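You operate a simulated robot arm through the tools that you are given. There is no shell and no other tool.

You are at the controls of a simulated robot arm. One attempt, no reset.

Task
Torque the four cover bolts of gearbox two in their numbered order.
Fine: use the yellow torque wrench, stop at each click, and lay it back on its rest.

It is judged by the outcome, as a careful person would: the job done as asked, and still so three seconds after it is handed in. It fails if anything else is knocked over, pushed out of place, dropped, spilled or broken. A push-on lid holds only when it is set on centred and level and pressed home; a screw cap is set on level and turned clockwise until tight.

Robot
A 6-joint arm with a two-finger parallel gripper, fixed in place. Base frame: the origin is at the foot of the arm, x ahead of it, y to its left, z up. Readings come in mm, rad, newtons and seconds.
With the tool pointing down near the work surface it reaches from about 240 to 640 mm from the base axis. Its first joint turns from -1.152 to 1.152 rad. Payload 2.7 kg.
The TCP is the grasp point between the finger pads, 23 mm short of the fingertips. In the tool frame z runs along the fingers and y along their closing line. The gripper opens to 94 mm. The fingers are 38 mm wide and 10 mm thick; the gripper's body (54 by 96 mm) begins 39 mm behind the TCP.
Orientation is that of the tool frame in the base frame, as [roll, pitch, yaw] about the fixed x, y, z axes, in that order (R = Rz(yaw) Ry(pitch) Rx(roll)). With the fingers straight down and closing along the base's y, the tool's x points along the base's -x, its y along +y and its z along -z.

Tools
- The arm moves only by the tool send_rows. Its argument "rows" is a list of rows, each a list of 2 entries, a list of its own where there are three numbers: the shift along the tool's x, y, z in mm, then the turn, a rotation vector about the tool's x, y, z in degrees. In form: [[[tx, ty, tz], [ax, ay, az]], ...]. A call has 1 to 20 rows; each row is the pose to reach, as a shift and turn from the pose commanded when the call began, along the tool's axes at that moment. "fingers" is the finger opening in mm, from 0 to 94, set as the call begins (left out, the last holds). A row lasts 0.2 s, in which the tool goes at most 50 mm and 0.15 rad; a call with a longer step from one row to the next is refused whole, and so is a gripper value outside its range. A pose out of reach is approached as far as the arm can. The call stops where the force on the tool passes 70 N (or 10 N more than at its start, if that is more) or the arm is blocked; 0.2 s more then pass. The fingers move at their own pace (about 45 mm/s each) and stop on an object; they squeeze with about 23 N. The grip force told is the motor's: it shows also when the fingers shut on nothing. Time passes only in rows, and 0.2 s behind the last, so rows that repeat a pose let the fingers close. The reply holds the time, the measured pose of the TCP, the force on the tool along the base axes, the opening and the grip force, in the units named above and with some noise, with the torque about the TCP (base axes, N m) and any sound that the robot's microphone picked up, and new pictures: "show" is both (left out), scene, wrist or none.
- Cameras (640 x 400 px; columns grow to the right, rows downward): "scene" is fixed at [55.9, -416.2, 1412.1]; the picture's right is [0.89, -0.45, 0.00], its down [-0.19, -0.38, -0.90] and it looks along [0.40, 0.81, -0.43] (base axes); focal length 353 px, centre (320, 200). "wrist" rides on the gripper at [86, 16, -74] in the tool frame; the picture's right is [-0.18, 0.98, 0.00], its down [-0.58, -0.11, -0.81] and it looks along [-0.79, -0.15, 0.59] (tool axes); focal length 243 px, centre (320, 200). There is no depth. A picture from a camera that has moved, and an enlarged one, comes with that camera's place and axes in the base frame and with its lens. The place of the scene camera against the robot may be out by one fixed shift of up to 12 mm in any direction.
- inspect(camera, box): a new picture of the part [left, top, right, bottom] of that camera's present view, enlarged. The clock stands still meanwhile.
- job_done(): hands the job in; it is judged then, once.

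Nothing tells you positions but the pictures and the camera data. Unless the task says otherwise, let go and move clear before handing in.

The tools are called after "Emit:" as a command line: name --argument value ..., lists and objects as JSON in quotes. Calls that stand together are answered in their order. send_rows: Moves the arm, as the interface text tells. Its arguments: {"type":"object","properties":{"rows":{"type":"array"},"fingers":{"type":"number"},"show":{"type":"string","enum":["both","scene","wrist","none"]}},"required":["rows"]} The other tools are called the same way: inspect (camera, box) takes an enlarged picture of a part of a camera's view; job_done () hands the job in.

At the start:

```text
t: 0.0
eef_pos: [358.0, 20.2, 1283.1]
tool_rot: [-3.141, 0.0, -3.141]
ft_force: [0.0, 0.1, 0.3]
wrist_torque: [0.0, -0.01, -0.01]
grip_width: 94.0
grasp_force: 0.1
```

scene: 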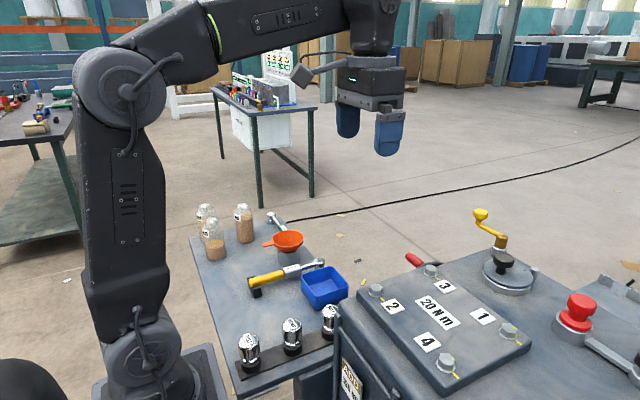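
wrist: 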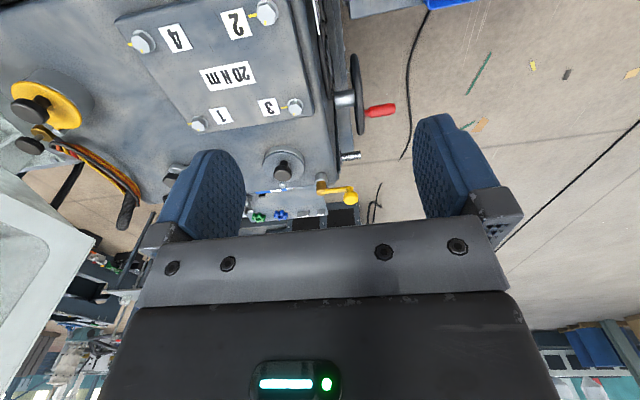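

I see a gearbox cover with four numbered bolts and a "20 Nm" label, and a side table with a yellow wrench, three sockets and bins. I'll look closer before moving anything.

Emit:
inspect --camera "scene" --box '[180, 190, 380, 315]'

Emit:
inspect --camera "scene" --box '[320, 240, 560, 400]'

Emit:
inspect --camera "scene" --box '[180, 290, 380, 400]'

Emit:
inspect --camera "wrist" --box '[100, 0, 420, 200]'

```text
3.20 times, centred on (280, 252) of scene
camera zoom: at [55.9, -416.2, 1412.1], right [0.89, -0.45, 0.0], down [-0.19, -0.38, -0.9], along [0.4, 0.81, -0.43], focal length 1129 px, centre (448, 32)
```

zoom: 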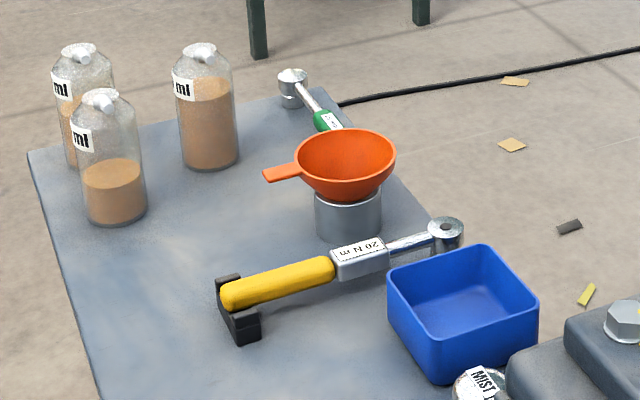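

```text
2.50 times, centred on (440, 320) of scene
camera zoom: at [55.9, -416.2, 1412.1], right [0.89, -0.45, 0.0], down [-0.19, -0.38, -0.9], along [0.4, 0.81, -0.43], focal length 882 px, centre (20, -100)
```

zoom: 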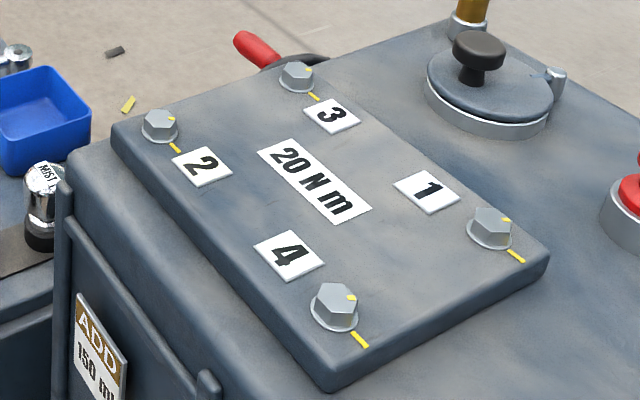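

```text
3.20 times, centred on (280, 345) of scene
camera zoom: at [55.9, -416.2, 1412.1], right [0.89, -0.45, 0.0], down [-0.19, -0.38, -0.9], along [0.4, 0.81, -0.43], focal length 1129 px, centre (448, -264)
```

zoom: 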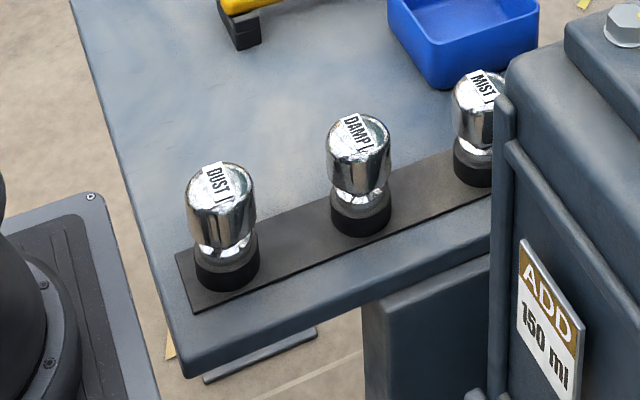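

```text
2.00 times, centred on (260, 100) of wrist
camera zoom: at [271.9, 36.1, 1357.0], right [0.18, 0.98, 0.0], down [0.58, -0.11, 0.81], along [0.79, -0.15, -0.59], focal length 485 px, centre (440, 400)
```

zoom: 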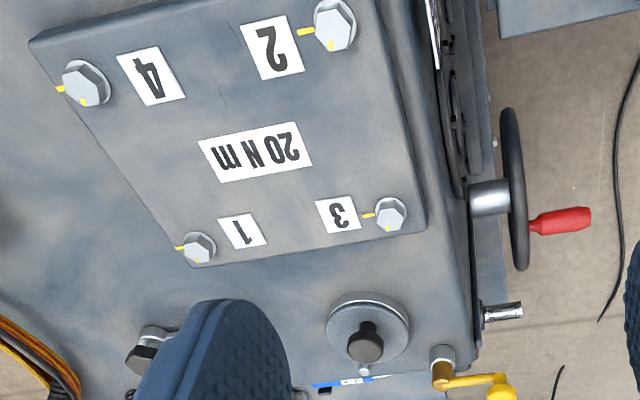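

The cover bolts lie roughly at x 361–491 and y −45 to −218, near z≈1000. The wrench is on the side table around y≈280. I'll turn the wrist camera toward the table to locate the wrench and its rest.

Emit:
send_rows --rows '[[[5, -2, 0], [0, 0, -8.2]], [[10, -4, 0], [0, 0, -16.4]], [[15, -6, 0], [0, 0, -24.6]], [[20, -8, 0], [0, 0, -32.8]], [[25, -10, 0], [0, 0, -41]], [[30, -12, 0], [0, 0, -49.2]], [[35, -14, 0], [0, 0, -57.4]], [[40, -16, 0], [0, 0, -65.6]], [[45, -18, 0], [0, 0, -73.8]], [[50, -20, 0], [0, 0, -82]], [[58, -20, 0], [0, 0, -90]], [[58, -20, 0], [0, 0, -90]]]'

```text
t: 2.6
eef_pos: [298.2, 0.4, 1283.8]
tool_rot: [-3.141, 0.001, -1.569]
ft_force: [0.5, -0.4, -0.7]
wrist_torque: [0.0, -0.01, -0.01]
grip_width: 94.0
grasp_force: 0.1
camera wrist: at [282.6, -86.3, 1357.2], right [-0.98, 0.18, 0.0], down [0.11, 0.58, 0.81], along [0.15, 0.79, -0.59], focal length 243 px, centre (320, 200)
```

scene: 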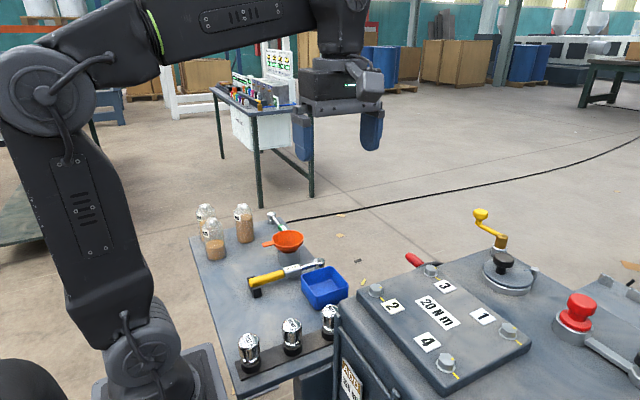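
wrist: 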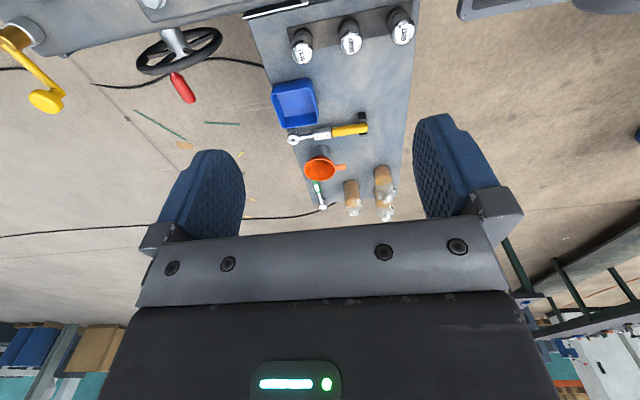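

Emit:
inspect --camera "wrist" --box '[230, 60, 430, 220]'

Emit:
inspect --camera "wrist" --box '[240, 0, 480, 130]'

Emit:
inspect --camera "scene" --box '[230, 240, 350, 315]'

Emit:
inspect --camera "scene" --box '[460, 180, 640, 400]'

```text
2.50 times, centred on (330, 140) of wrist
camera zoom: at [282.6, -86.3, 1357.2], right [-0.98, 0.18, 0.0], down [0.11, 0.58, 0.81], along [0.15, 0.79, -0.59], focal length 606 px, centre (295, 350)
```

zoom: 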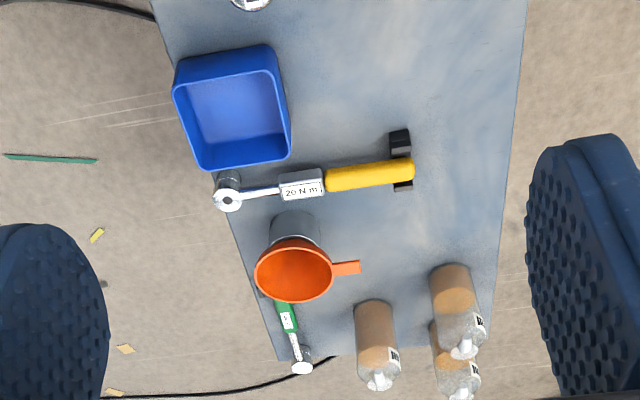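

```text
2.67 times, centred on (360, 65) of wrist
camera zoom: at [282.6, -86.3, 1357.2], right [-0.98, 0.18, 0.0], down [0.11, 0.58, 0.81], along [0.15, 0.79, -0.59], focal length 647 px, centre (213, 560)
```

zoom: 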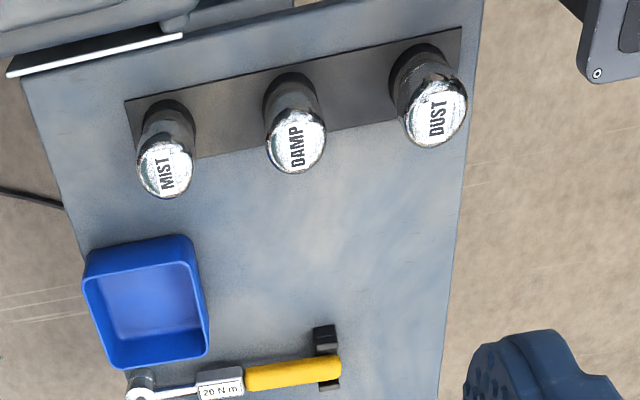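

```text
5.33 times, centred on (290, 278) of scene
camera zoom: at [55.9, -416.2, 1412.1], right [0.89, -0.45, 0.0], down [-0.19, -0.38, -0.9], along [0.4, 0.81, -0.43], focal length 1881 px, centre (480, -213)
```

zoom: 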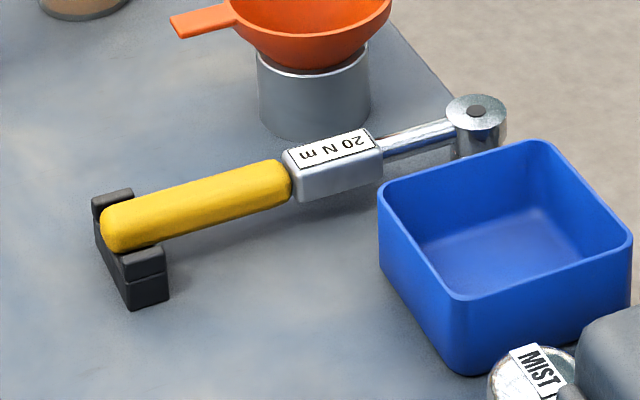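

```text
1.82 times, centred on (550, 290) of scene
camera zoom: at [55.9, -416.2, 1412.1], right [0.89, -0.45, 0.0], down [-0.19, -0.38, -0.9], along [0.4, 0.81, -0.43], focal length 641 px, centre (-98, 36)
```

zoom: 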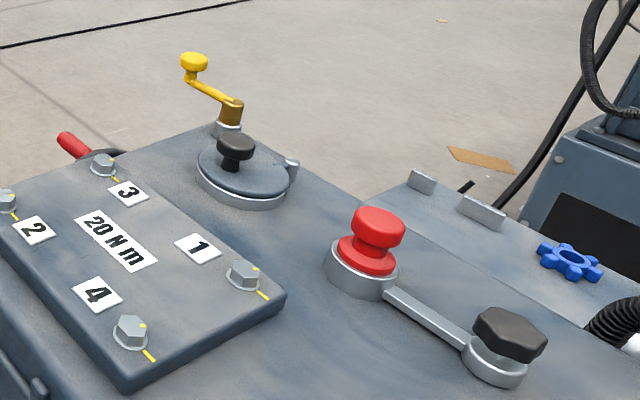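

The yellow wrench lies roughly along x, with its handle on a black rest and its head next to the blue bin. I'll lower the camera for a second viewpoint so I can triangulate it.

Emit:
send_rows --rows '[[[0, 0, 40]], [[0, 0, 80]]]'

```text
refused: a row must be a list of 2 entries
```

Emit:
send_rows --rows '[[[0, 0, 40], [0, 0, 0]], [[0, 0, 80], [0, 0, 0]], [[0, 0, 120], [0, 0, 0]], [[0, 0, 160], [0, 0, 0]], [[0, 0, 180], [0, 0, 0]], [[0, 0, 180], [0, 0, 0]]]'

```text
t: 4.0
eef_pos: [299.1, 3.2, 1103.5]
tool_rot: [-3.14, -0.001, -1.57]
ft_force: [0.0, -1.0, -0.3]
wrist_torque: [0.01, 0.04, -0.01]
grip_width: 93.9
grasp_force: 0.0
camera wrist: at [283.3, -85.1, 1177.1], right [-0.98, 0.18, 0.0], down [0.11, 0.58, 0.81], along [0.15, 0.79, -0.59], focal length 243 px, centre (320, 200)
```

scene: 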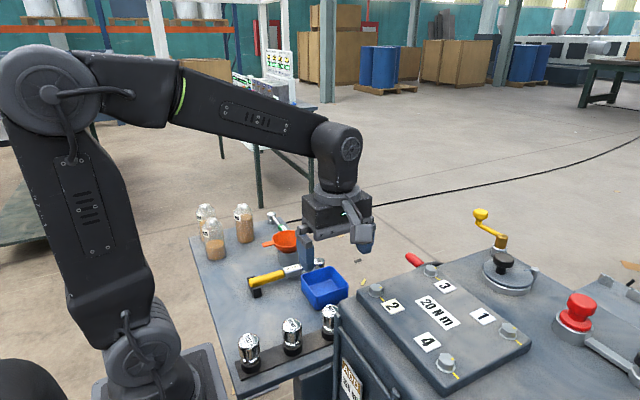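
wrist: 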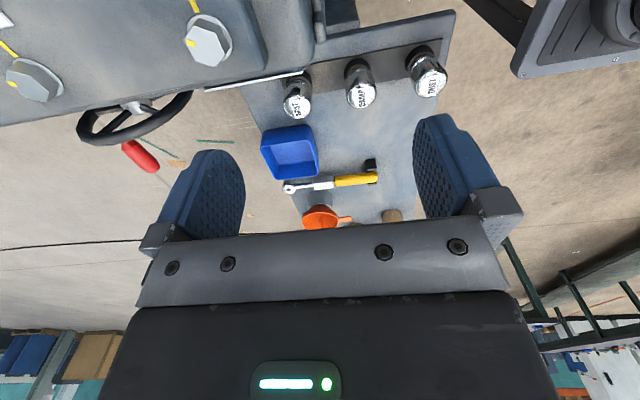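

Both viewpoints show the wrench and two of the bolts. I'll zoom in to take precise pixel positions.

Emit:
inspect --camera "wrist" --box '[250, 110, 410, 240]'

Emit:
inspect --camera "wrist" --box '[0, 0, 320, 180]'

Emit:
inspect --camera "wrist" --box '[240, 0, 480, 130]'

```text
3.08 times, centred on (330, 175) of wrist
camera zoom: at [283.3, -85.1, 1177.1], right [-0.98, 0.18, 0.0], down [0.11, 0.58, 0.81], along [0.15, 0.79, -0.59], focal length 746 px, centre (289, 277)
```

zoom: 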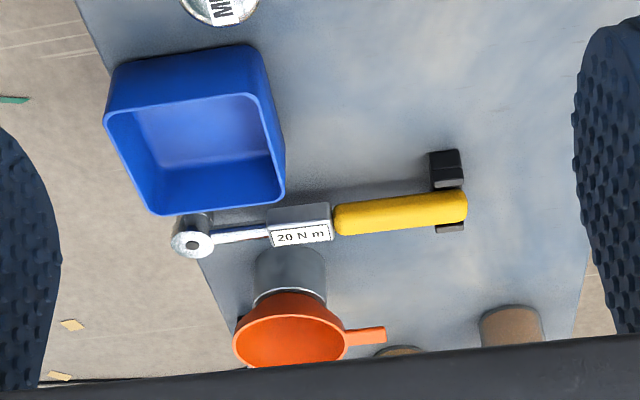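

```text
2.00 times, centred on (160, 90) of wrist
camera zoom: at [283.3, -85.1, 1177.1], right [-0.98, 0.18, 0.0], down [0.11, 0.58, 0.81], along [0.15, 0.79, -0.59], focal length 485 px, centre (640, 420)
```

zoom: 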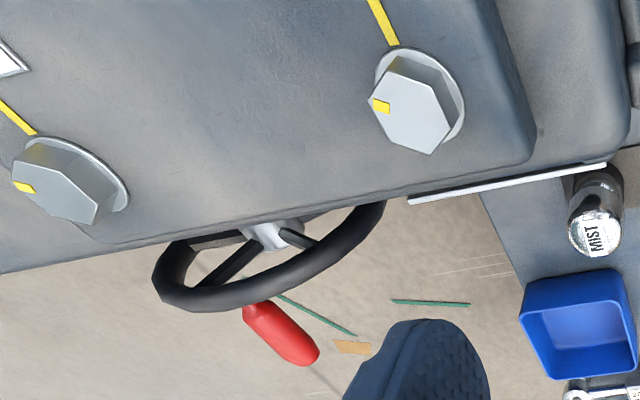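

```text
2.67 times, centred on (360, 65) of wrist
camera zoom: at [283.3, -85.1, 1177.1], right [-0.98, 0.18, 0.0], down [0.11, 0.58, 0.81], along [0.15, 0.79, -0.59], focal length 647 px, centre (213, 560)
```

zoom: 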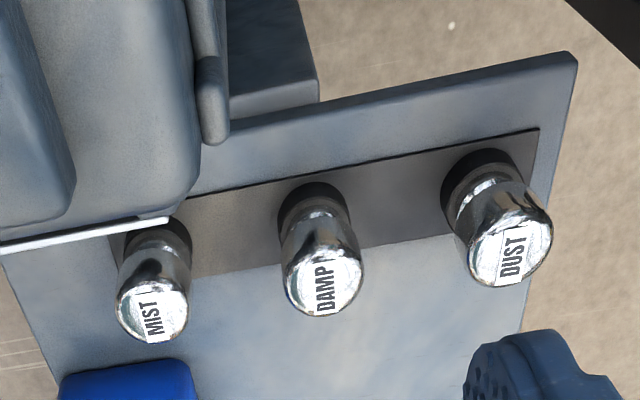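

Triangulated positions: wrench head near (436, 339, 817), handle end near (229, 345, 809), so it lies almost along x. Bolt heads sit at about z 1021, at (357, −40), (357, −203), (479, −203) and (476, −40). Next I move above the handle and align the yaw with it.

Emit:
send_rows --rows '[[[-28.25, 0.92, 8.6], [0, 0, 7.64]], [[-56.5, 1.84, 17.2], [0, 0, 15.28]], [[-84.75, 2.76, 25.8], [0, 0, 22.92]], [[-113, 3.68, 34.4], [0, 0, 30.56]], [[-141.25, 4.6, 43], [0, 0, 38.2]], [[-169.5, 5.52, 51.6], [0, 0, 45.84]], [[-197.75, 6.44, 60.2], [0, 0, 53.48]], [[-226, 7.36, 68.8], [0, 0, 61.12]], [[-254.25, 8.28, 77.4], [0, 0, 68.76]], [[-282.5, 9.2, 86], [0, 0, 76.4]], [[-310.75, 10.1, 94.6], [0, 0, 84.04]], [[-341.8, 12, 103], [0, 0, 91.7]], [[-341.8, 12, 103], [0, 0, 91.7]], [[-341.8, 12, 103], [0, 0, 91.7]]]' --fingers 70

```text
t: 7.0
eef_pos: [288.7, 343.0, 1002.0]
tool_rot: [3.141, -0.001, 3.109]
ft_force: [-0.5, -0.8, 0.0]
wrist_torque: [-0.02, -0.03, -0.02]
grip_width: 70.0
grasp_force: 0.0
camera wrist: at [202.2, 361.9, 1074.8], right [0.21, 0.98, 0.0], down [0.58, -0.13, 0.81], along [0.79, -0.17, -0.59], focal length 243 px, centre (320, 200)
```

scene: 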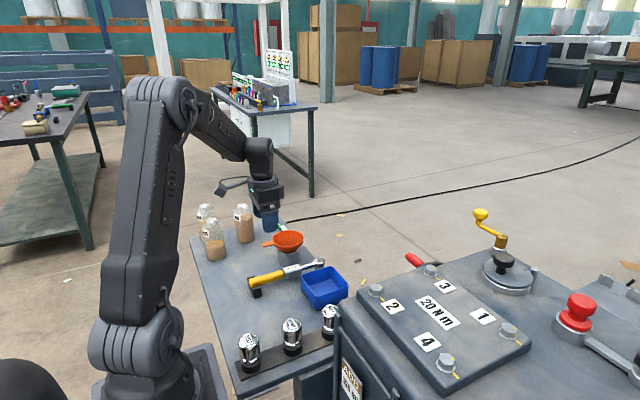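
wrist: 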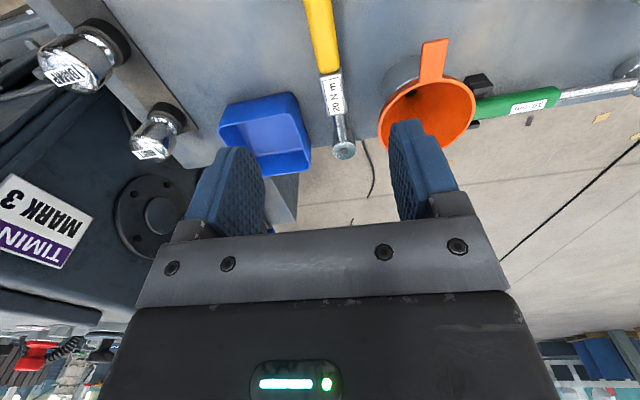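

Emit:
inspect --camera "wrist" --box '[260, 0, 500, 180]'

Emit:
inspect --camera "wrist" --box '[0, 100, 240, 280]'

```text
2.22 times, centred on (380, 90) of wrist
camera zoom: at [202.2, 361.9, 1074.8], right [0.21, 0.98, 0.0], down [0.58, -0.13, 0.81], along [0.79, -0.17, -0.59], focal length 539 px, centre (187, 444)
```

zoom: 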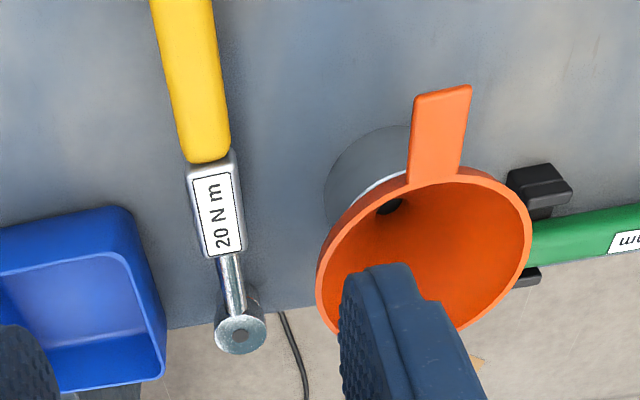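

```text
2.22 times, centred on (120, 190) of wrist
camera zoom: at [202.2, 361.9, 1074.8], right [0.21, 0.98, 0.0], down [0.58, -0.13, 0.81], along [0.79, -0.17, -0.59], focal length 539 px, centre (764, 222)
```

zoom: 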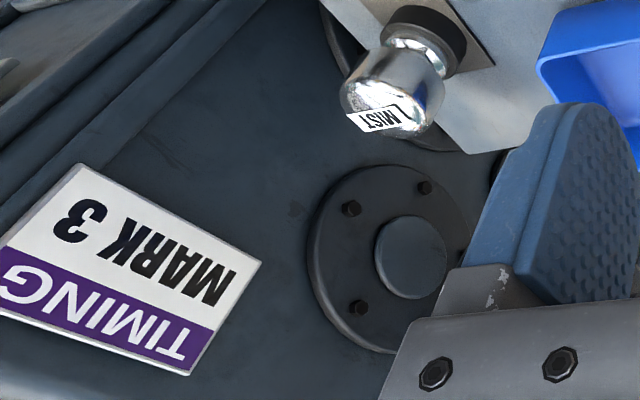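

The fingers are above the handle, which lies along x at y≈345. I'm squaring the yaw and descending part way to check with the scene camera.

Emit:
send_rows --rows '[[[2, 3, 30], [0, 0, -1.7]], [[2, 3, 60], [0, 0, -1.7]], [[2, 3, 90], [0, 0, -1.7]], [[2, 3, 120], [0, 0, -1.7]], [[2, 3, 140], [0, 0, -1.7]], [[2, 3, 140], [0, 0, -1.7]]]' --fingers 60

Emit:
inspect --camera "scene" --box '[220, 220, 360, 320]'

Emit:
inspect --camera "wrist" --box '[220, 0, 460, 180]'

```text
t: 8.4
eef_pos: [287.0, 344.2, 859.7]
tool_rot: [3.141, -0.001, 3.141]
ft_force: [-0.9, 0.1, -0.3]
wrist_torque: [-0.01, -0.01, -0.03]
grip_width: 59.9
grasp_force: 0.2
camera wrist: at [199.9, 360.6, 933.5], right [0.18, 0.98, 0.0], down [0.58, -0.11, 0.81], along [0.79, -0.15, -0.59], focal length 243 px, centre (320, 200)
```

scene: 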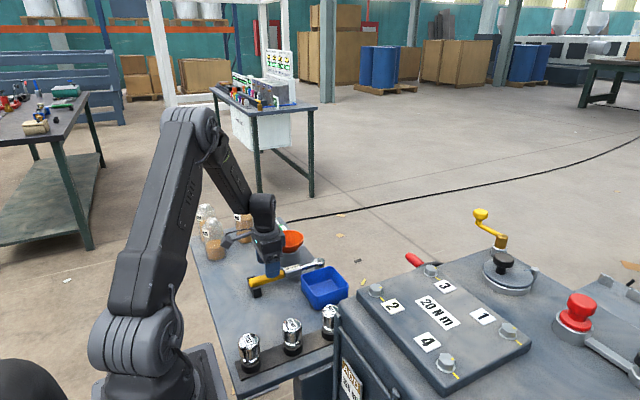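
wrist: 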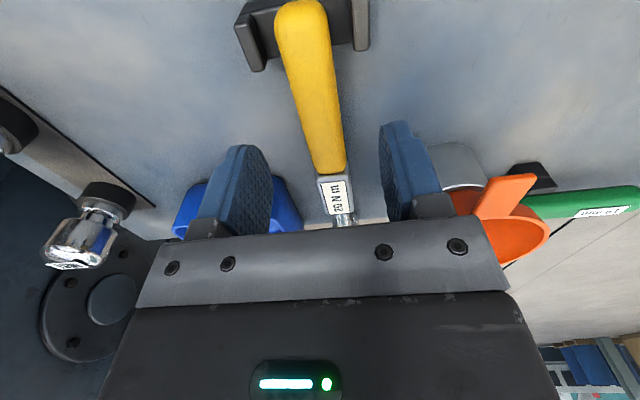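

```text
4.00 times, centred on (290, 270) of scene
camera zoom: at [55.9, -416.2, 1412.1], right [0.89, -0.45, 0.0], down [-0.19, -0.38, -0.9], along [0.4, 0.81, -0.43], focal length 1411 px, centre (440, -80)
```

zoom: 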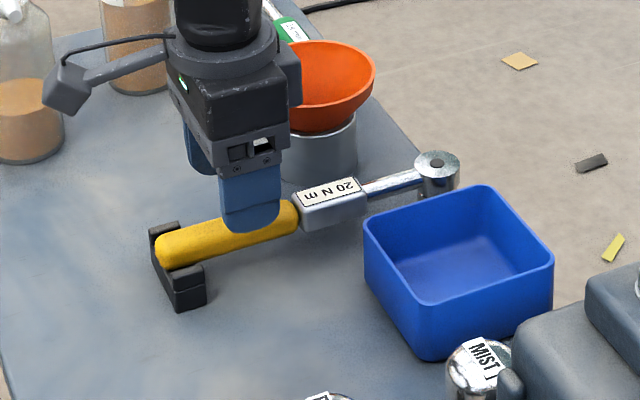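

```text
2.22 times, centred on (340, 90) of wrist
camera zoom: at [199.9, 360.6, 933.5], right [0.18, 0.98, 0.0], down [0.58, -0.11, 0.81], along [0.79, -0.15, -0.59], focal length 539 px, centre (276, 444)
```

zoom: 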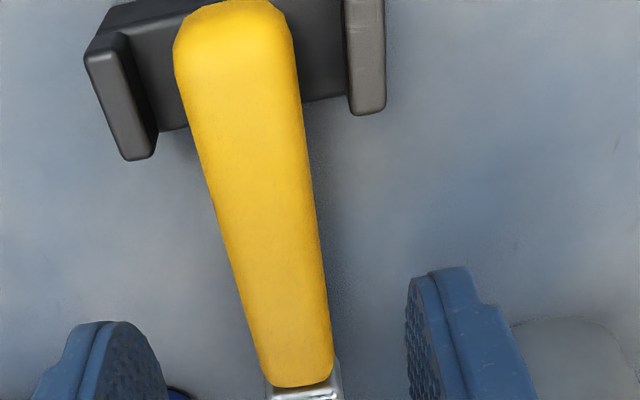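

The handle sits between the open fingers, clear of the rest. I'm descending the remaining 47 mm and then closing.

Emit:
send_rows --rows '[[[0, 0, 15], [0, 0, 0.6]], [[0, 0, 30], [0, 0, 0.6]], [[0, 0, 40], [0, 0, 0.6]], [[0, 0, 47], [0, 0, 0.6]], [[0, 0, 47], [0, 0, 0.6]]]' --fingers 60

Emit:
inspect --camera "scene" --box '[220, 220, 360, 320]'

Emit:
inspect --camera "wrist" --box '[180, 0, 480, 240]'

```text
t: 9.6
eef_pos: [286.3, 342.8, 814.1]
tool_rot: [-3.14, -0.002, 3.133]
ft_force: [-0.4, 0.5, -0.4]
wrist_torque: [0.04, -0.03, 0.02]
grip_width: 59.9
grasp_force: 0.0
camera wrist: at [200.6, 360.5, 886.5], right [0.19, 0.98, 0.0], down [0.58, -0.12, 0.81], along [0.79, -0.16, -0.59], focal length 243 px, centre (320, 200)
```

scene: 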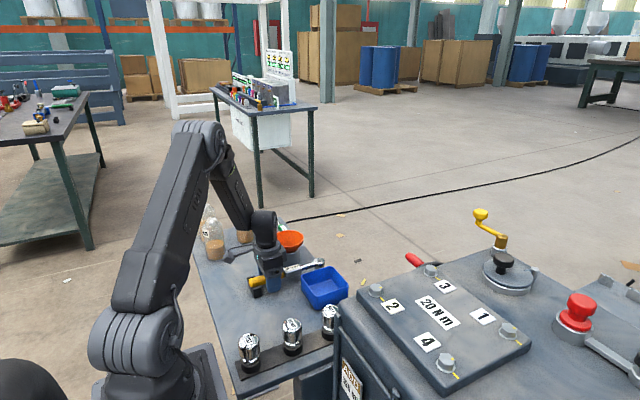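
wrist: 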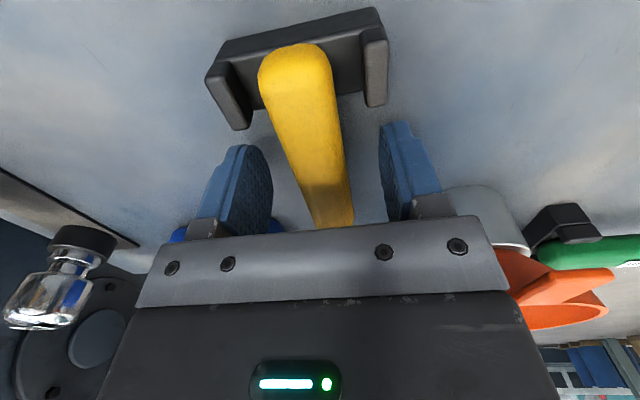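

```text
4.00 times, centred on (290, 270) of scene
camera zoom: at [55.9, -416.2, 1412.1], right [0.89, -0.45, 0.0], down [-0.19, -0.38, -0.9], along [0.4, 0.81, -0.43], focal length 1411 px, centre (440, -80)
```

zoom: 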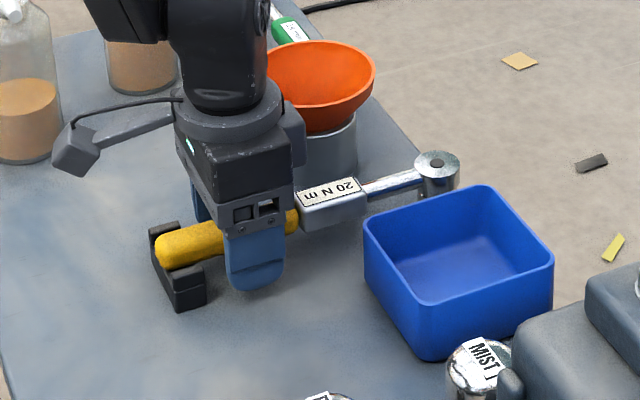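

```text
1.67 times, centred on (330, 120) of wrist
camera zoom: at [200.6, 360.5, 886.5], right [0.19, 0.98, 0.0], down [0.58, -0.12, 0.81], along [0.79, -0.16, -0.59], focal length 404 px, centre (303, 333)
```

zoom: 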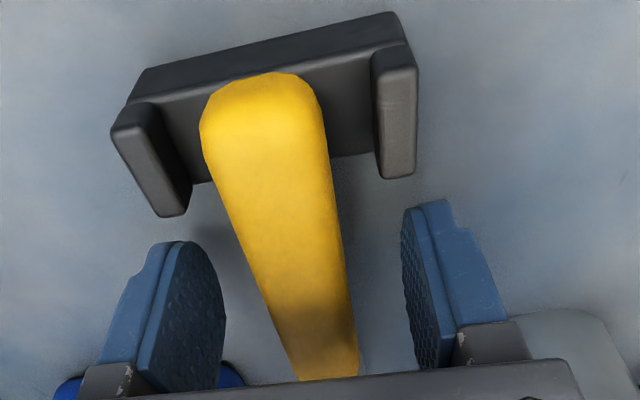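

The fingers straddle the handle just ahead of the rest. I'm closing the grip.

Emit:
send_rows --rows '[[[0, 0, 0], [0, 0, 0]], [[0, 0, 0], [0, 0, 0]], [[0, 0, 0], [0, 0, 0]], [[0, 0, 0], [0, 0, 0]], [[0, 0, 0], [0, 0, 0]]]' --fingers 0

Emit:
inspect --camera "scene" --box '[220, 220, 360, 320]'

```text
t: 10.8
eef_pos: [286.9, 344.2, 813.2]
tool_rot: [-3.141, 0.002, 3.13]
ft_force: [0.2, 2.2, -0.3]
wrist_torque: [0.09, -0.22, 0.33]
grip_width: 24.0
grasp_force: 23.3
camera wrist: at [200.5, 360.6, 886.6], right [0.19, 0.98, 0.0], down [0.58, -0.12, 0.81], along [0.79, -0.16, -0.59], focal length 243 px, centre (320, 200)
```

scene: 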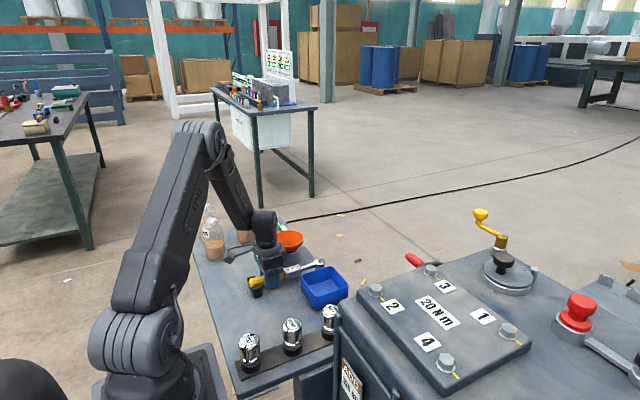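
wrist: 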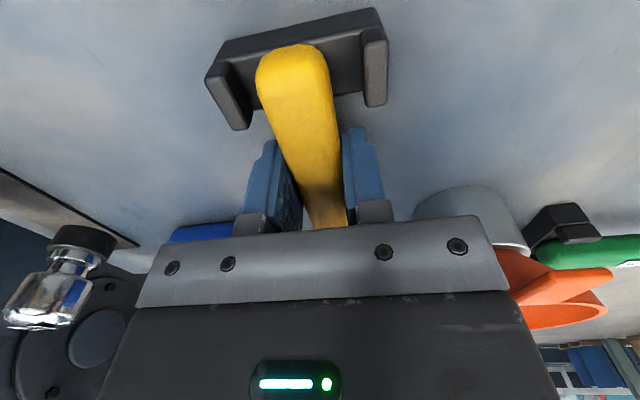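

```text
4.00 times, centred on (290, 270) of scene
camera zoom: at [55.9, -416.2, 1412.1], right [0.89, -0.45, 0.0], down [-0.19, -0.38, -0.9], along [0.4, 0.81, -0.43], focal length 1411 px, centre (440, -80)
```

zoom: 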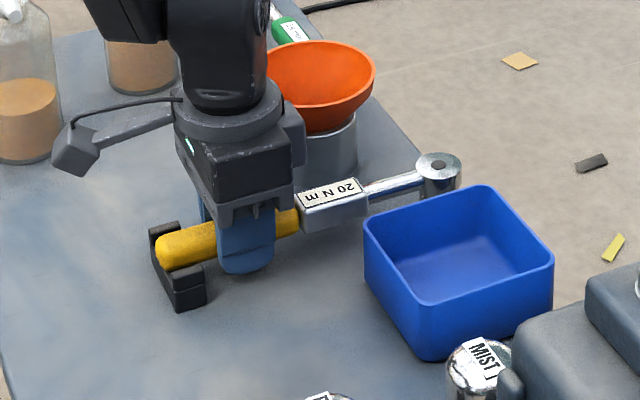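

The grip is firm on the 24 mm handle. I'm lifting straight up slowly and watching for droop.

Emit:
send_rows --rows '[[[0, 0, -5], [0, 0, 0]], [[0, 0, -12], [0, 0, 0]], [[0, 0, -20], [0, 0, 0]], [[0, 0, -30], [0, 0, 0]], [[0, 0, -40], [0, 0, 0]], [[0, 0, -40], [0, 0, 0]]]'

Emit:
inspect --camera "scene" --box '[220, 220, 360, 320]'

Emit:
inspect --camera "wrist" --box '[180, 0, 480, 240]'

```text
t: 12.2
eef_pos: [286.4, 342.3, 852.8]
tool_rot: [-3.14, -0.001, 3.13]
ft_force: [0.1, -0.6, -3.2]
wrist_torque: [-0.01, 0.16, 0.01]
grip_width: 23.9
grasp_force: 22.8
camera wrist: at [199.8, 360.5, 926.9], right [0.19, 0.98, 0.0], down [0.58, -0.12, 0.81], along [0.79, -0.16, -0.59], focal length 243 px, centre (320, 200)
```

scene: 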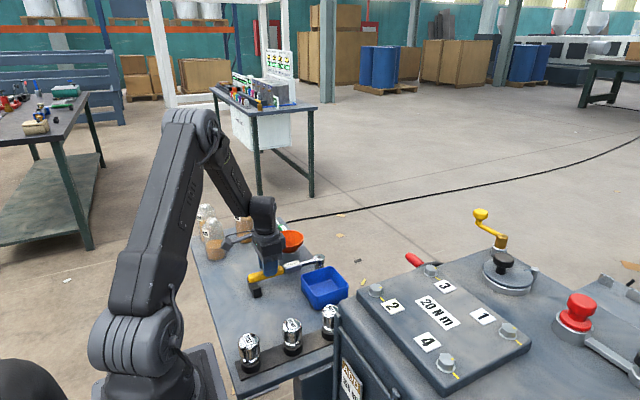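
wrist: 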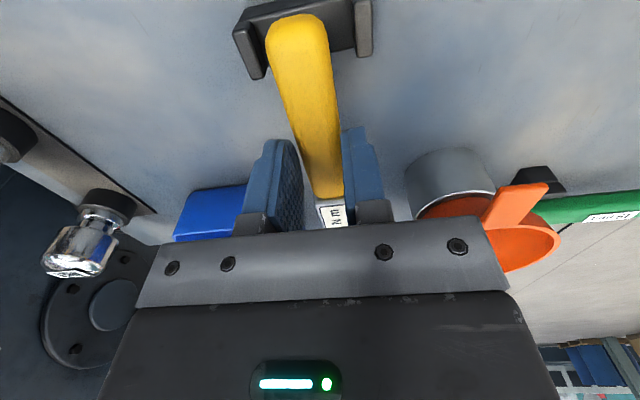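

```text
4.00 times, centred on (290, 270) of scene
camera zoom: at [56.0, -416.2, 1412.1], right [0.89, -0.45, 0.0], down [-0.19, -0.38, -0.9], along [0.4, 0.81, -0.43], focal length 1411 px, centre (440, -80)
```

zoom: 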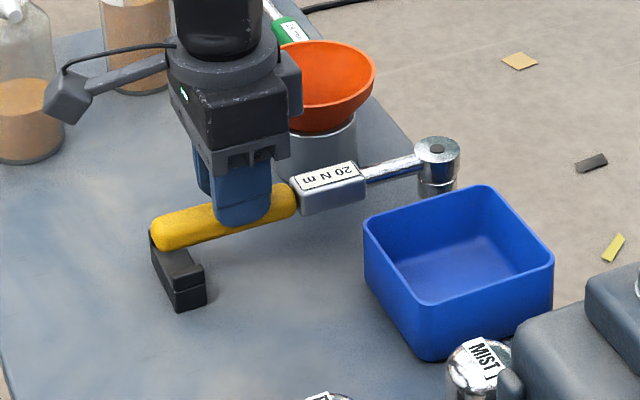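

```text
1.67 times, centred on (330, 120) of wrist
camera zoom: at [199.8, 360.5, 926.9], right [0.19, 0.98, 0.0], down [0.58, -0.12, 0.81], along [0.79, -0.16, -0.59], focal length 404 px, centre (303, 333)
```

zoom: 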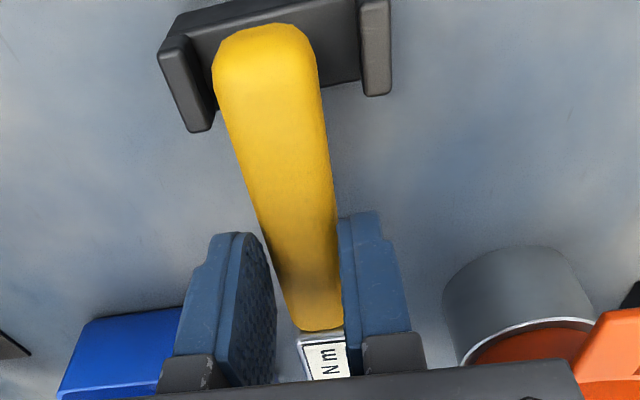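

The wrench rose only about 16 mm while the tool rose 40 mm, so the handle has slid toward the fingertips. I'll check whether it is still creeping while it's only just above its rest.

Emit:
send_rows --rows '[[[0, 0, 0], [0, 0, 0]]]'

Emit:
inspect --camera "scene" --box '[230, 230, 330, 300]'

Emit:
inspect --camera "wrist" --box '[180, 0, 480, 240]'

```text
t: 12.6
eef_pos: [286.2, 343.4, 854.4]
tool_rot: [-3.141, 0.0, 3.129]
ft_force: [0.4, -0.1, -2.2]
wrist_torque: [0.04, 0.18, -0.01]
grip_width: 23.8
grasp_force: 23.0
camera wrist: at [199.9, 360.5, 926.9], right [0.19, 0.98, 0.0], down [0.58, -0.12, 0.81], along [0.79, -0.16, -0.59], focal length 243 px, centre (320, 200)
```

scene: 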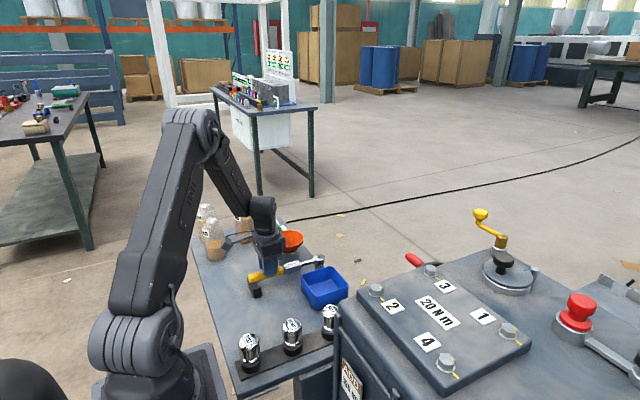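
wrist: 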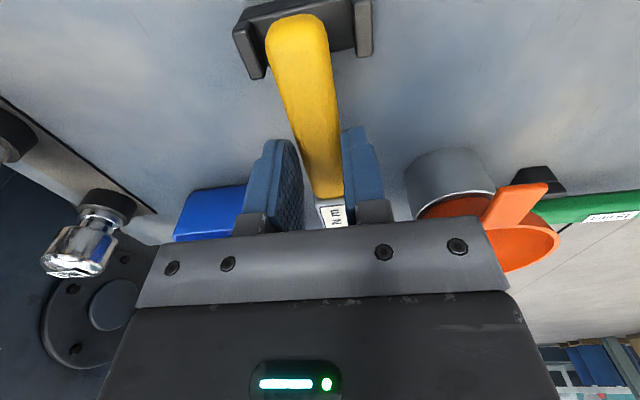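

```text
5.71 times, centred on (280, 265) of scene
camera zoom: at [56.0, -416.2, 1412.1], right [0.89, -0.45, 0.0], down [-0.19, -0.38, -0.9], along [0.4, 0.81, -0.43], focal length 2015 px, centre (549, -171)
```

zoom: 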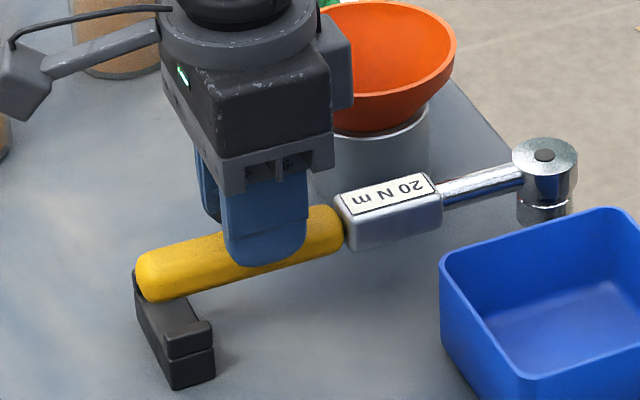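

```text
1.67 times, centred on (330, 120) of wrist
camera zoom: at [199.9, 360.5, 926.9], right [0.19, 0.98, 0.0], down [0.58, -0.12, 0.81], along [0.79, -0.16, -0.59], focal length 404 px, centre (303, 333)
```

zoom: 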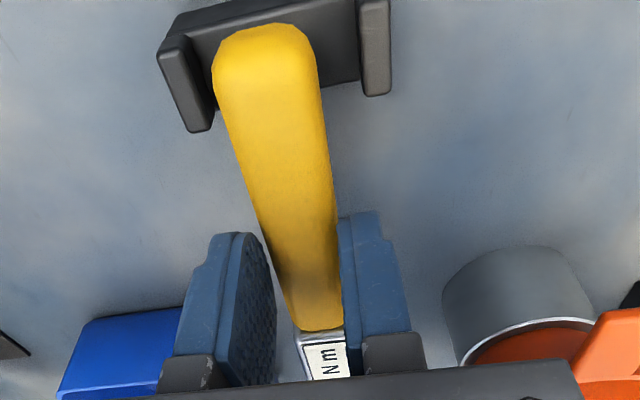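

The hold is stable but only at the fingertips. I'll lower it back onto its rest, regrip deeper, and lift more slowly.

Emit:
send_rows --rows '[[[0, 0, 4], [0, 0, 0]], [[0, 0, 8], [0, 0, 0]], [[0, 0, 11], [0, 0, 0]], [[0, 0, 13], [0, 0, 0]], [[0, 0, 15], [0, 0, 0]], [[0, 0, 16], [0, 0, 0]], [[0, 0, 16], [0, 0, 0]]]'

Emit:
inspect --camera "scene" --box '[230, 230, 330, 300]'

```text
t: 14.2
eef_pos: [285.2, 345.9, 838.5]
tool_rot: [3.141, 0.0, 3.131]
ft_force: [-9.6, -1.7, 11.0]
wrist_torque: [-0.07, -0.06, -0.26]
grip_width: 23.7
grasp_force: 23.3
camera wrist: at [199.6, 362.9, 911.2], right [0.19, 0.98, 0.0], down [0.58, -0.12, 0.81], along [0.79, -0.16, -0.59], focal length 243 px, centre (320, 200)
```

scene: 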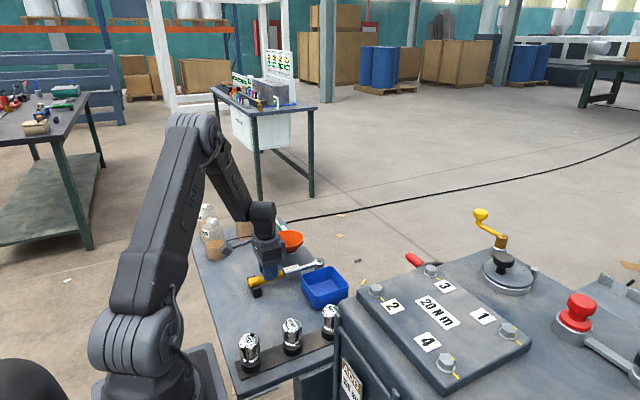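
wrist: 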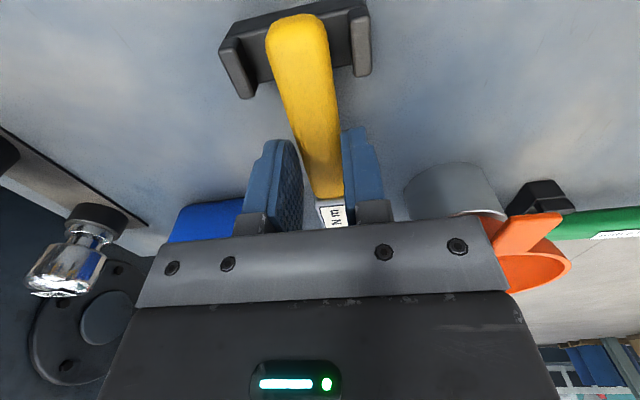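

```text
5.71 times, centred on (280, 265) of scene
camera zoom: at [55.6, -416.4, 1412.0], right [0.89, -0.45, 0.0], down [-0.19, -0.38, -0.9], along [0.4, 0.81, -0.43], focal length 2015 px, centre (549, -171)
```

zoom: 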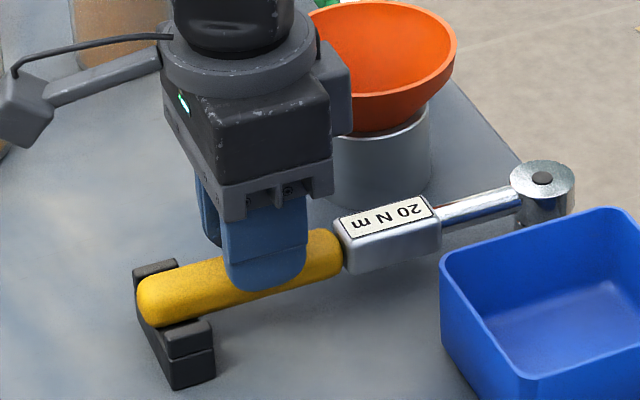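

The wrench is back on its rest and its head is where it started. I'm opening the fingers and going deeper for a better grip.

Emit:
send_rows --rows '[[[0, 0, 0], [0, 0, 0]], [[0, 0, 0], [0, 0, 0]], [[0, 0, 0], [0, 0, 0]], [[0, 0, 10], [0, 0, 0]], [[0, 0, 20], [0, 0, 0]], [[0, 0, 29], [0, 0, 0]], [[0, 0, 29], [0, 0, 0]]]' --fingers 50

Emit:
inspect --camera "scene" --box '[230, 230, 330, 300]'

```text
t: 15.8
eef_pos: [285.8, 344.4, 807.6]
tool_rot: [-3.141, 0.0, 3.131]
ft_force: [0.2, -0.2, -0.6]
wrist_torque: [0.0, -0.03, -0.04]
grip_width: 50.1
grasp_force: 0.1
camera wrist: at [200.7, 362.6, 881.1], right [0.19, 0.98, 0.0], down [0.58, -0.12, 0.81], along [0.79, -0.16, -0.59], focal length 243 px, centre (320, 200)
```

scene: 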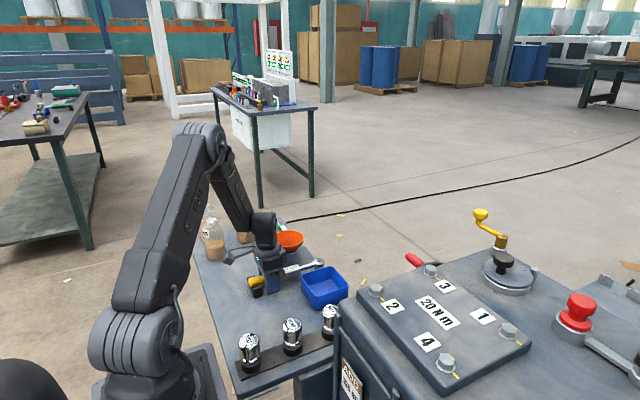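
wrist: 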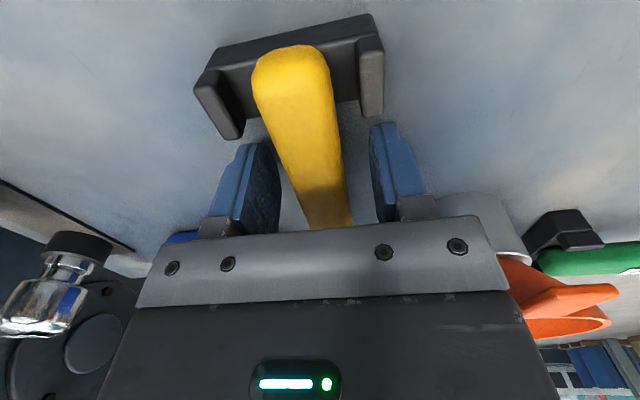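

```text
5.71 times, centred on (280, 265) of scene
camera zoom: at [55.9, -416.2, 1412.1], right [0.89, -0.45, 0.0], down [-0.19, -0.38, -0.9], along [0.4, 0.81, -0.43], focal length 2015 px, centre (549, -171)
```

zoom: 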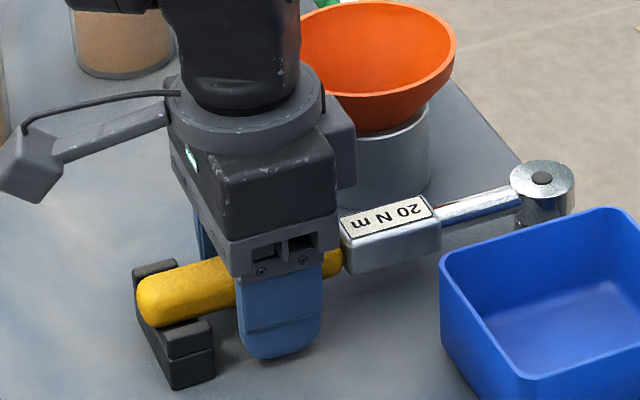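

Now gripping deeper, with the tips well below the handle axis, then a slow 10 mm lift.

Emit:
send_rows --rows '[[[0, 0, 0], [0, 0, 0]], [[0, 0, 0], [0, 0, 0]], [[0, 0, 0], [0, 0, 0]], [[0, 0, 0], [0, 0, 0]], [[0, 0, 0], [0, 0, 0]], [[0, 0, -1], [0, 0, 0]], [[0, 0, -2], [0, 0, 0]], [[0, 0, -3], [0, 0, 0]], [[0, 0, -4], [0, 0, 0]], [[0, 0, -5], [0, 0, 0]], [[0, 0, -6], [0, 0, 0]], [[0, 0, -7], [0, 0, 0]], [[0, 0, -8], [0, 0, 0]], [[0, 0, -9], [0, 0, 0]], [[0, 0, -10], [0, 0, 0]], [[0, 0, -10], [0, 0, 0]]]' --fingers 0

Emit:
inspect --camera "scene" --box '[230, 230, 330, 300]'

```text
t: 19.2
eef_pos: [285.8, 346.2, 817.4]
tool_rot: [-3.141, 0.001, 3.132]
ft_force: [-0.2, -1.0, -3.2]
wrist_torque: [-0.01, 0.17, -0.01]
grip_width: 23.5
grasp_force: 22.9
camera wrist: at [200.2, 362.6, 891.8], right [0.19, 0.98, 0.0], down [0.58, -0.12, 0.81], along [0.79, -0.16, -0.59], focal length 243 px, centre (320, 200)
```

scene: 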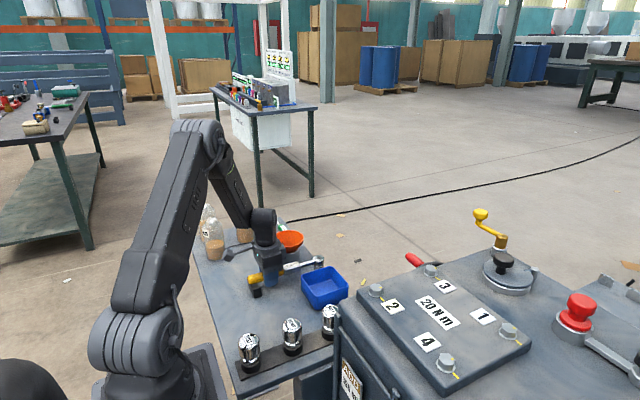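
wrist: 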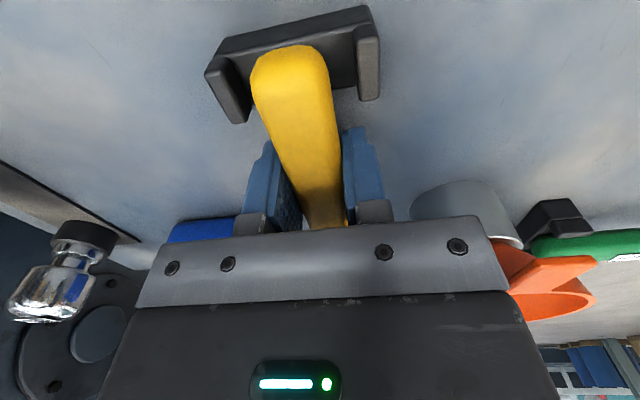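

```text
5.71 times, centred on (280, 265) of scene
camera zoom: at [56.0, -416.2, 1412.1], right [0.89, -0.45, 0.0], down [-0.19, -0.38, -0.9], along [0.4, 0.81, -0.43], focal length 2015 px, centre (549, -171)
```

zoom: 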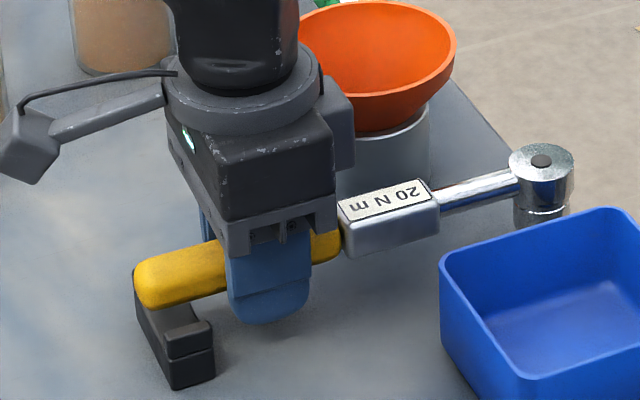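

A slow lift holds without slip. I'm continuing up a bit faster and checking again.

Emit:
send_rows --rows '[[[0, 0, -2], [0, 0, 0]], [[0, 0, -4], [0, 0, 0]], [[0, 0, -6], [0, 0, 0]], [[0, 0, -8], [0, 0, 0]], [[0, 0, -10], [0, 0, 0]], [[0, 0, -12], [0, 0, 0]], [[0, 0, -15], [0, 0, 0]], [[0, 0, -18], [0, 0, 0]], [[0, 0, -21], [0, 0, 0]], [[0, 0, -24], [0, 0, 0]], [[0, 0, -27], [0, 0, 0]], [[0, 0, -30], [0, 0, 0]], [[0, 0, -30], [0, 0, 0]]]'

Emit:
inspect --camera "scene" --box '[230, 230, 330, 300]'

```text
t: 22.0
eef_pos: [286.3, 345.3, 849.5]
tool_rot: [3.14, 0.0, 3.132]
ft_force: [0.1, -0.4, -3.8]
wrist_torque: [0.04, 0.15, -0.01]
grip_width: 24.0
grasp_force: 22.6
camera wrist: at [200.5, 361.7, 922.2], right [0.19, 0.98, 0.0], down [0.58, -0.12, 0.81], along [0.79, -0.16, -0.59], focal length 243 px, centre (320, 200)
```

scene: 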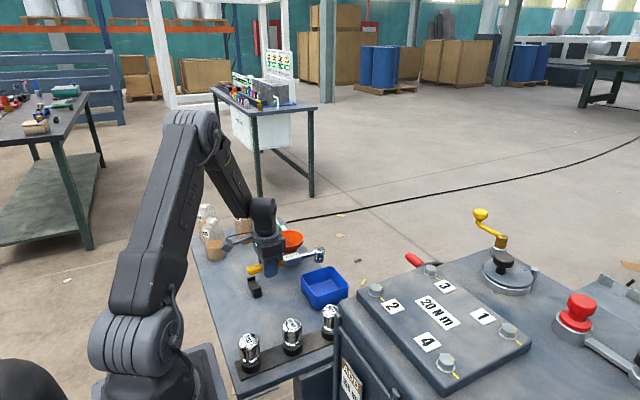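
wrist: 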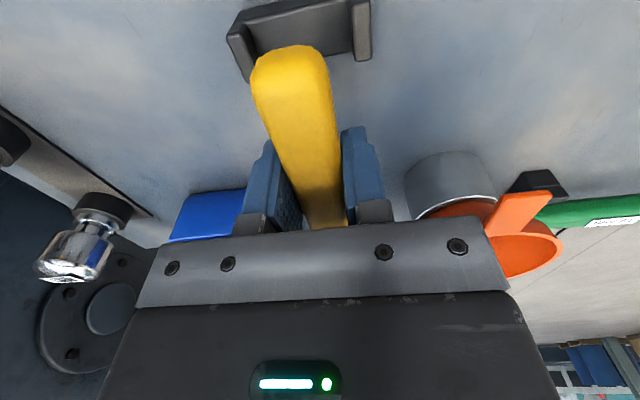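

```text
5.71 times, centred on (280, 265) of scene
camera zoom: at [56.0, -416.2, 1412.1], right [0.89, -0.45, 0.0], down [-0.19, -0.38, -0.9], along [0.4, 0.81, -0.43], focal length 2015 px, centre (549, -171)
```

zoom: 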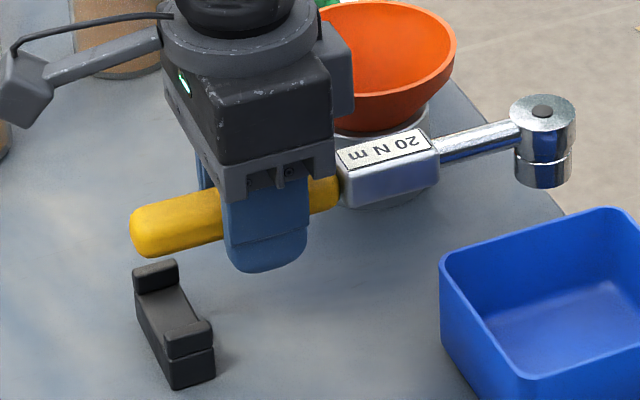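

The wrench is held firmly, and the handle end stays at the same place in the wrist view. I'm raising it gradually to transit height.

Emit:
send_rows --rows '[[[0, 0, -4], [0, 0, 0]], [[0, 0, -10], [0, 0, 0]], [[0, 0, -18], [0, 0, 0]], [[0, 0, -28], [0, 0, 0]], [[0, 0, -40], [0, 0, 0]], [[0, 0, -52], [0, 0, 0]], [[0, 0, -64], [0, 0, 0]], [[0, 0, -76], [0, 0, 0]], [[0, 0, -88], [0, 0, 0]], [[0, 0, -100], [0, 0, 0]], [[0, 0, -112], [0, 0, 0]], [[0, 0, -124], [0, 0, 0]], [[0, 0, -136], [0, 0, 0]], [[0, 0, -148], [0, 0, 0]], [[0, 0, -160], [0, 0, 0]], [[0, 0, -172], [0, 0, 0]], [[0, 0, -184], [0, 0, 0]], [[0, 0, -194], [0, 0, 0]], [[0, 0, -200], [0, 0, 0]], [[0, 0, -202], [0, 0, 0]]]'

```text
t: 26.2
eef_pos: [284.8, 346.3, 1051.0]
tool_rot: [3.141, -0.001, 3.132]
ft_force: [-0.9, -0.2, -2.5]
wrist_torque: [0.03, 0.12, 0.02]
grip_width: 23.6
grasp_force: 23.0
camera wrist: at [199.1, 361.8, 1125.0], right [0.19, 0.98, 0.0], down [0.58, -0.12, 0.81], along [0.79, -0.16, -0.59], focal length 243 px, centre (320, 200)
```

scene: 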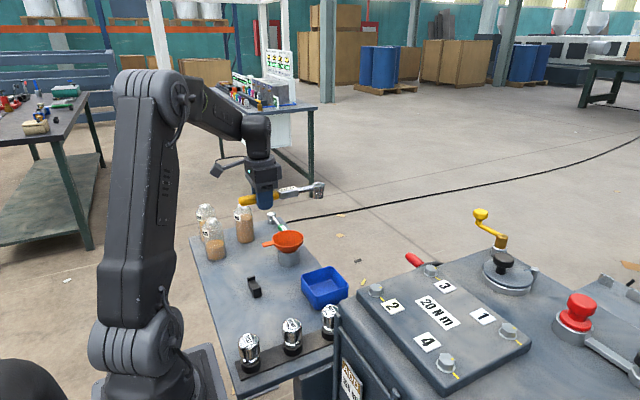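
wrist: 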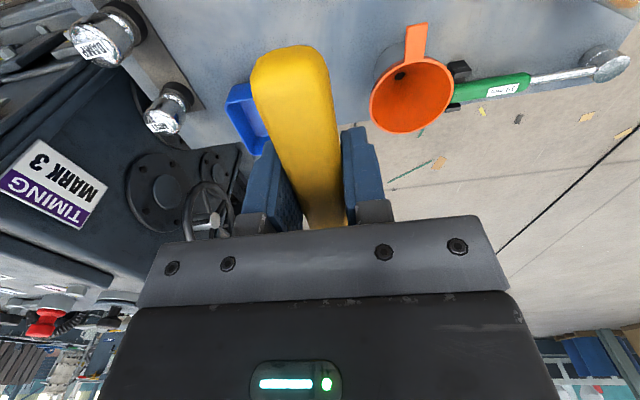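

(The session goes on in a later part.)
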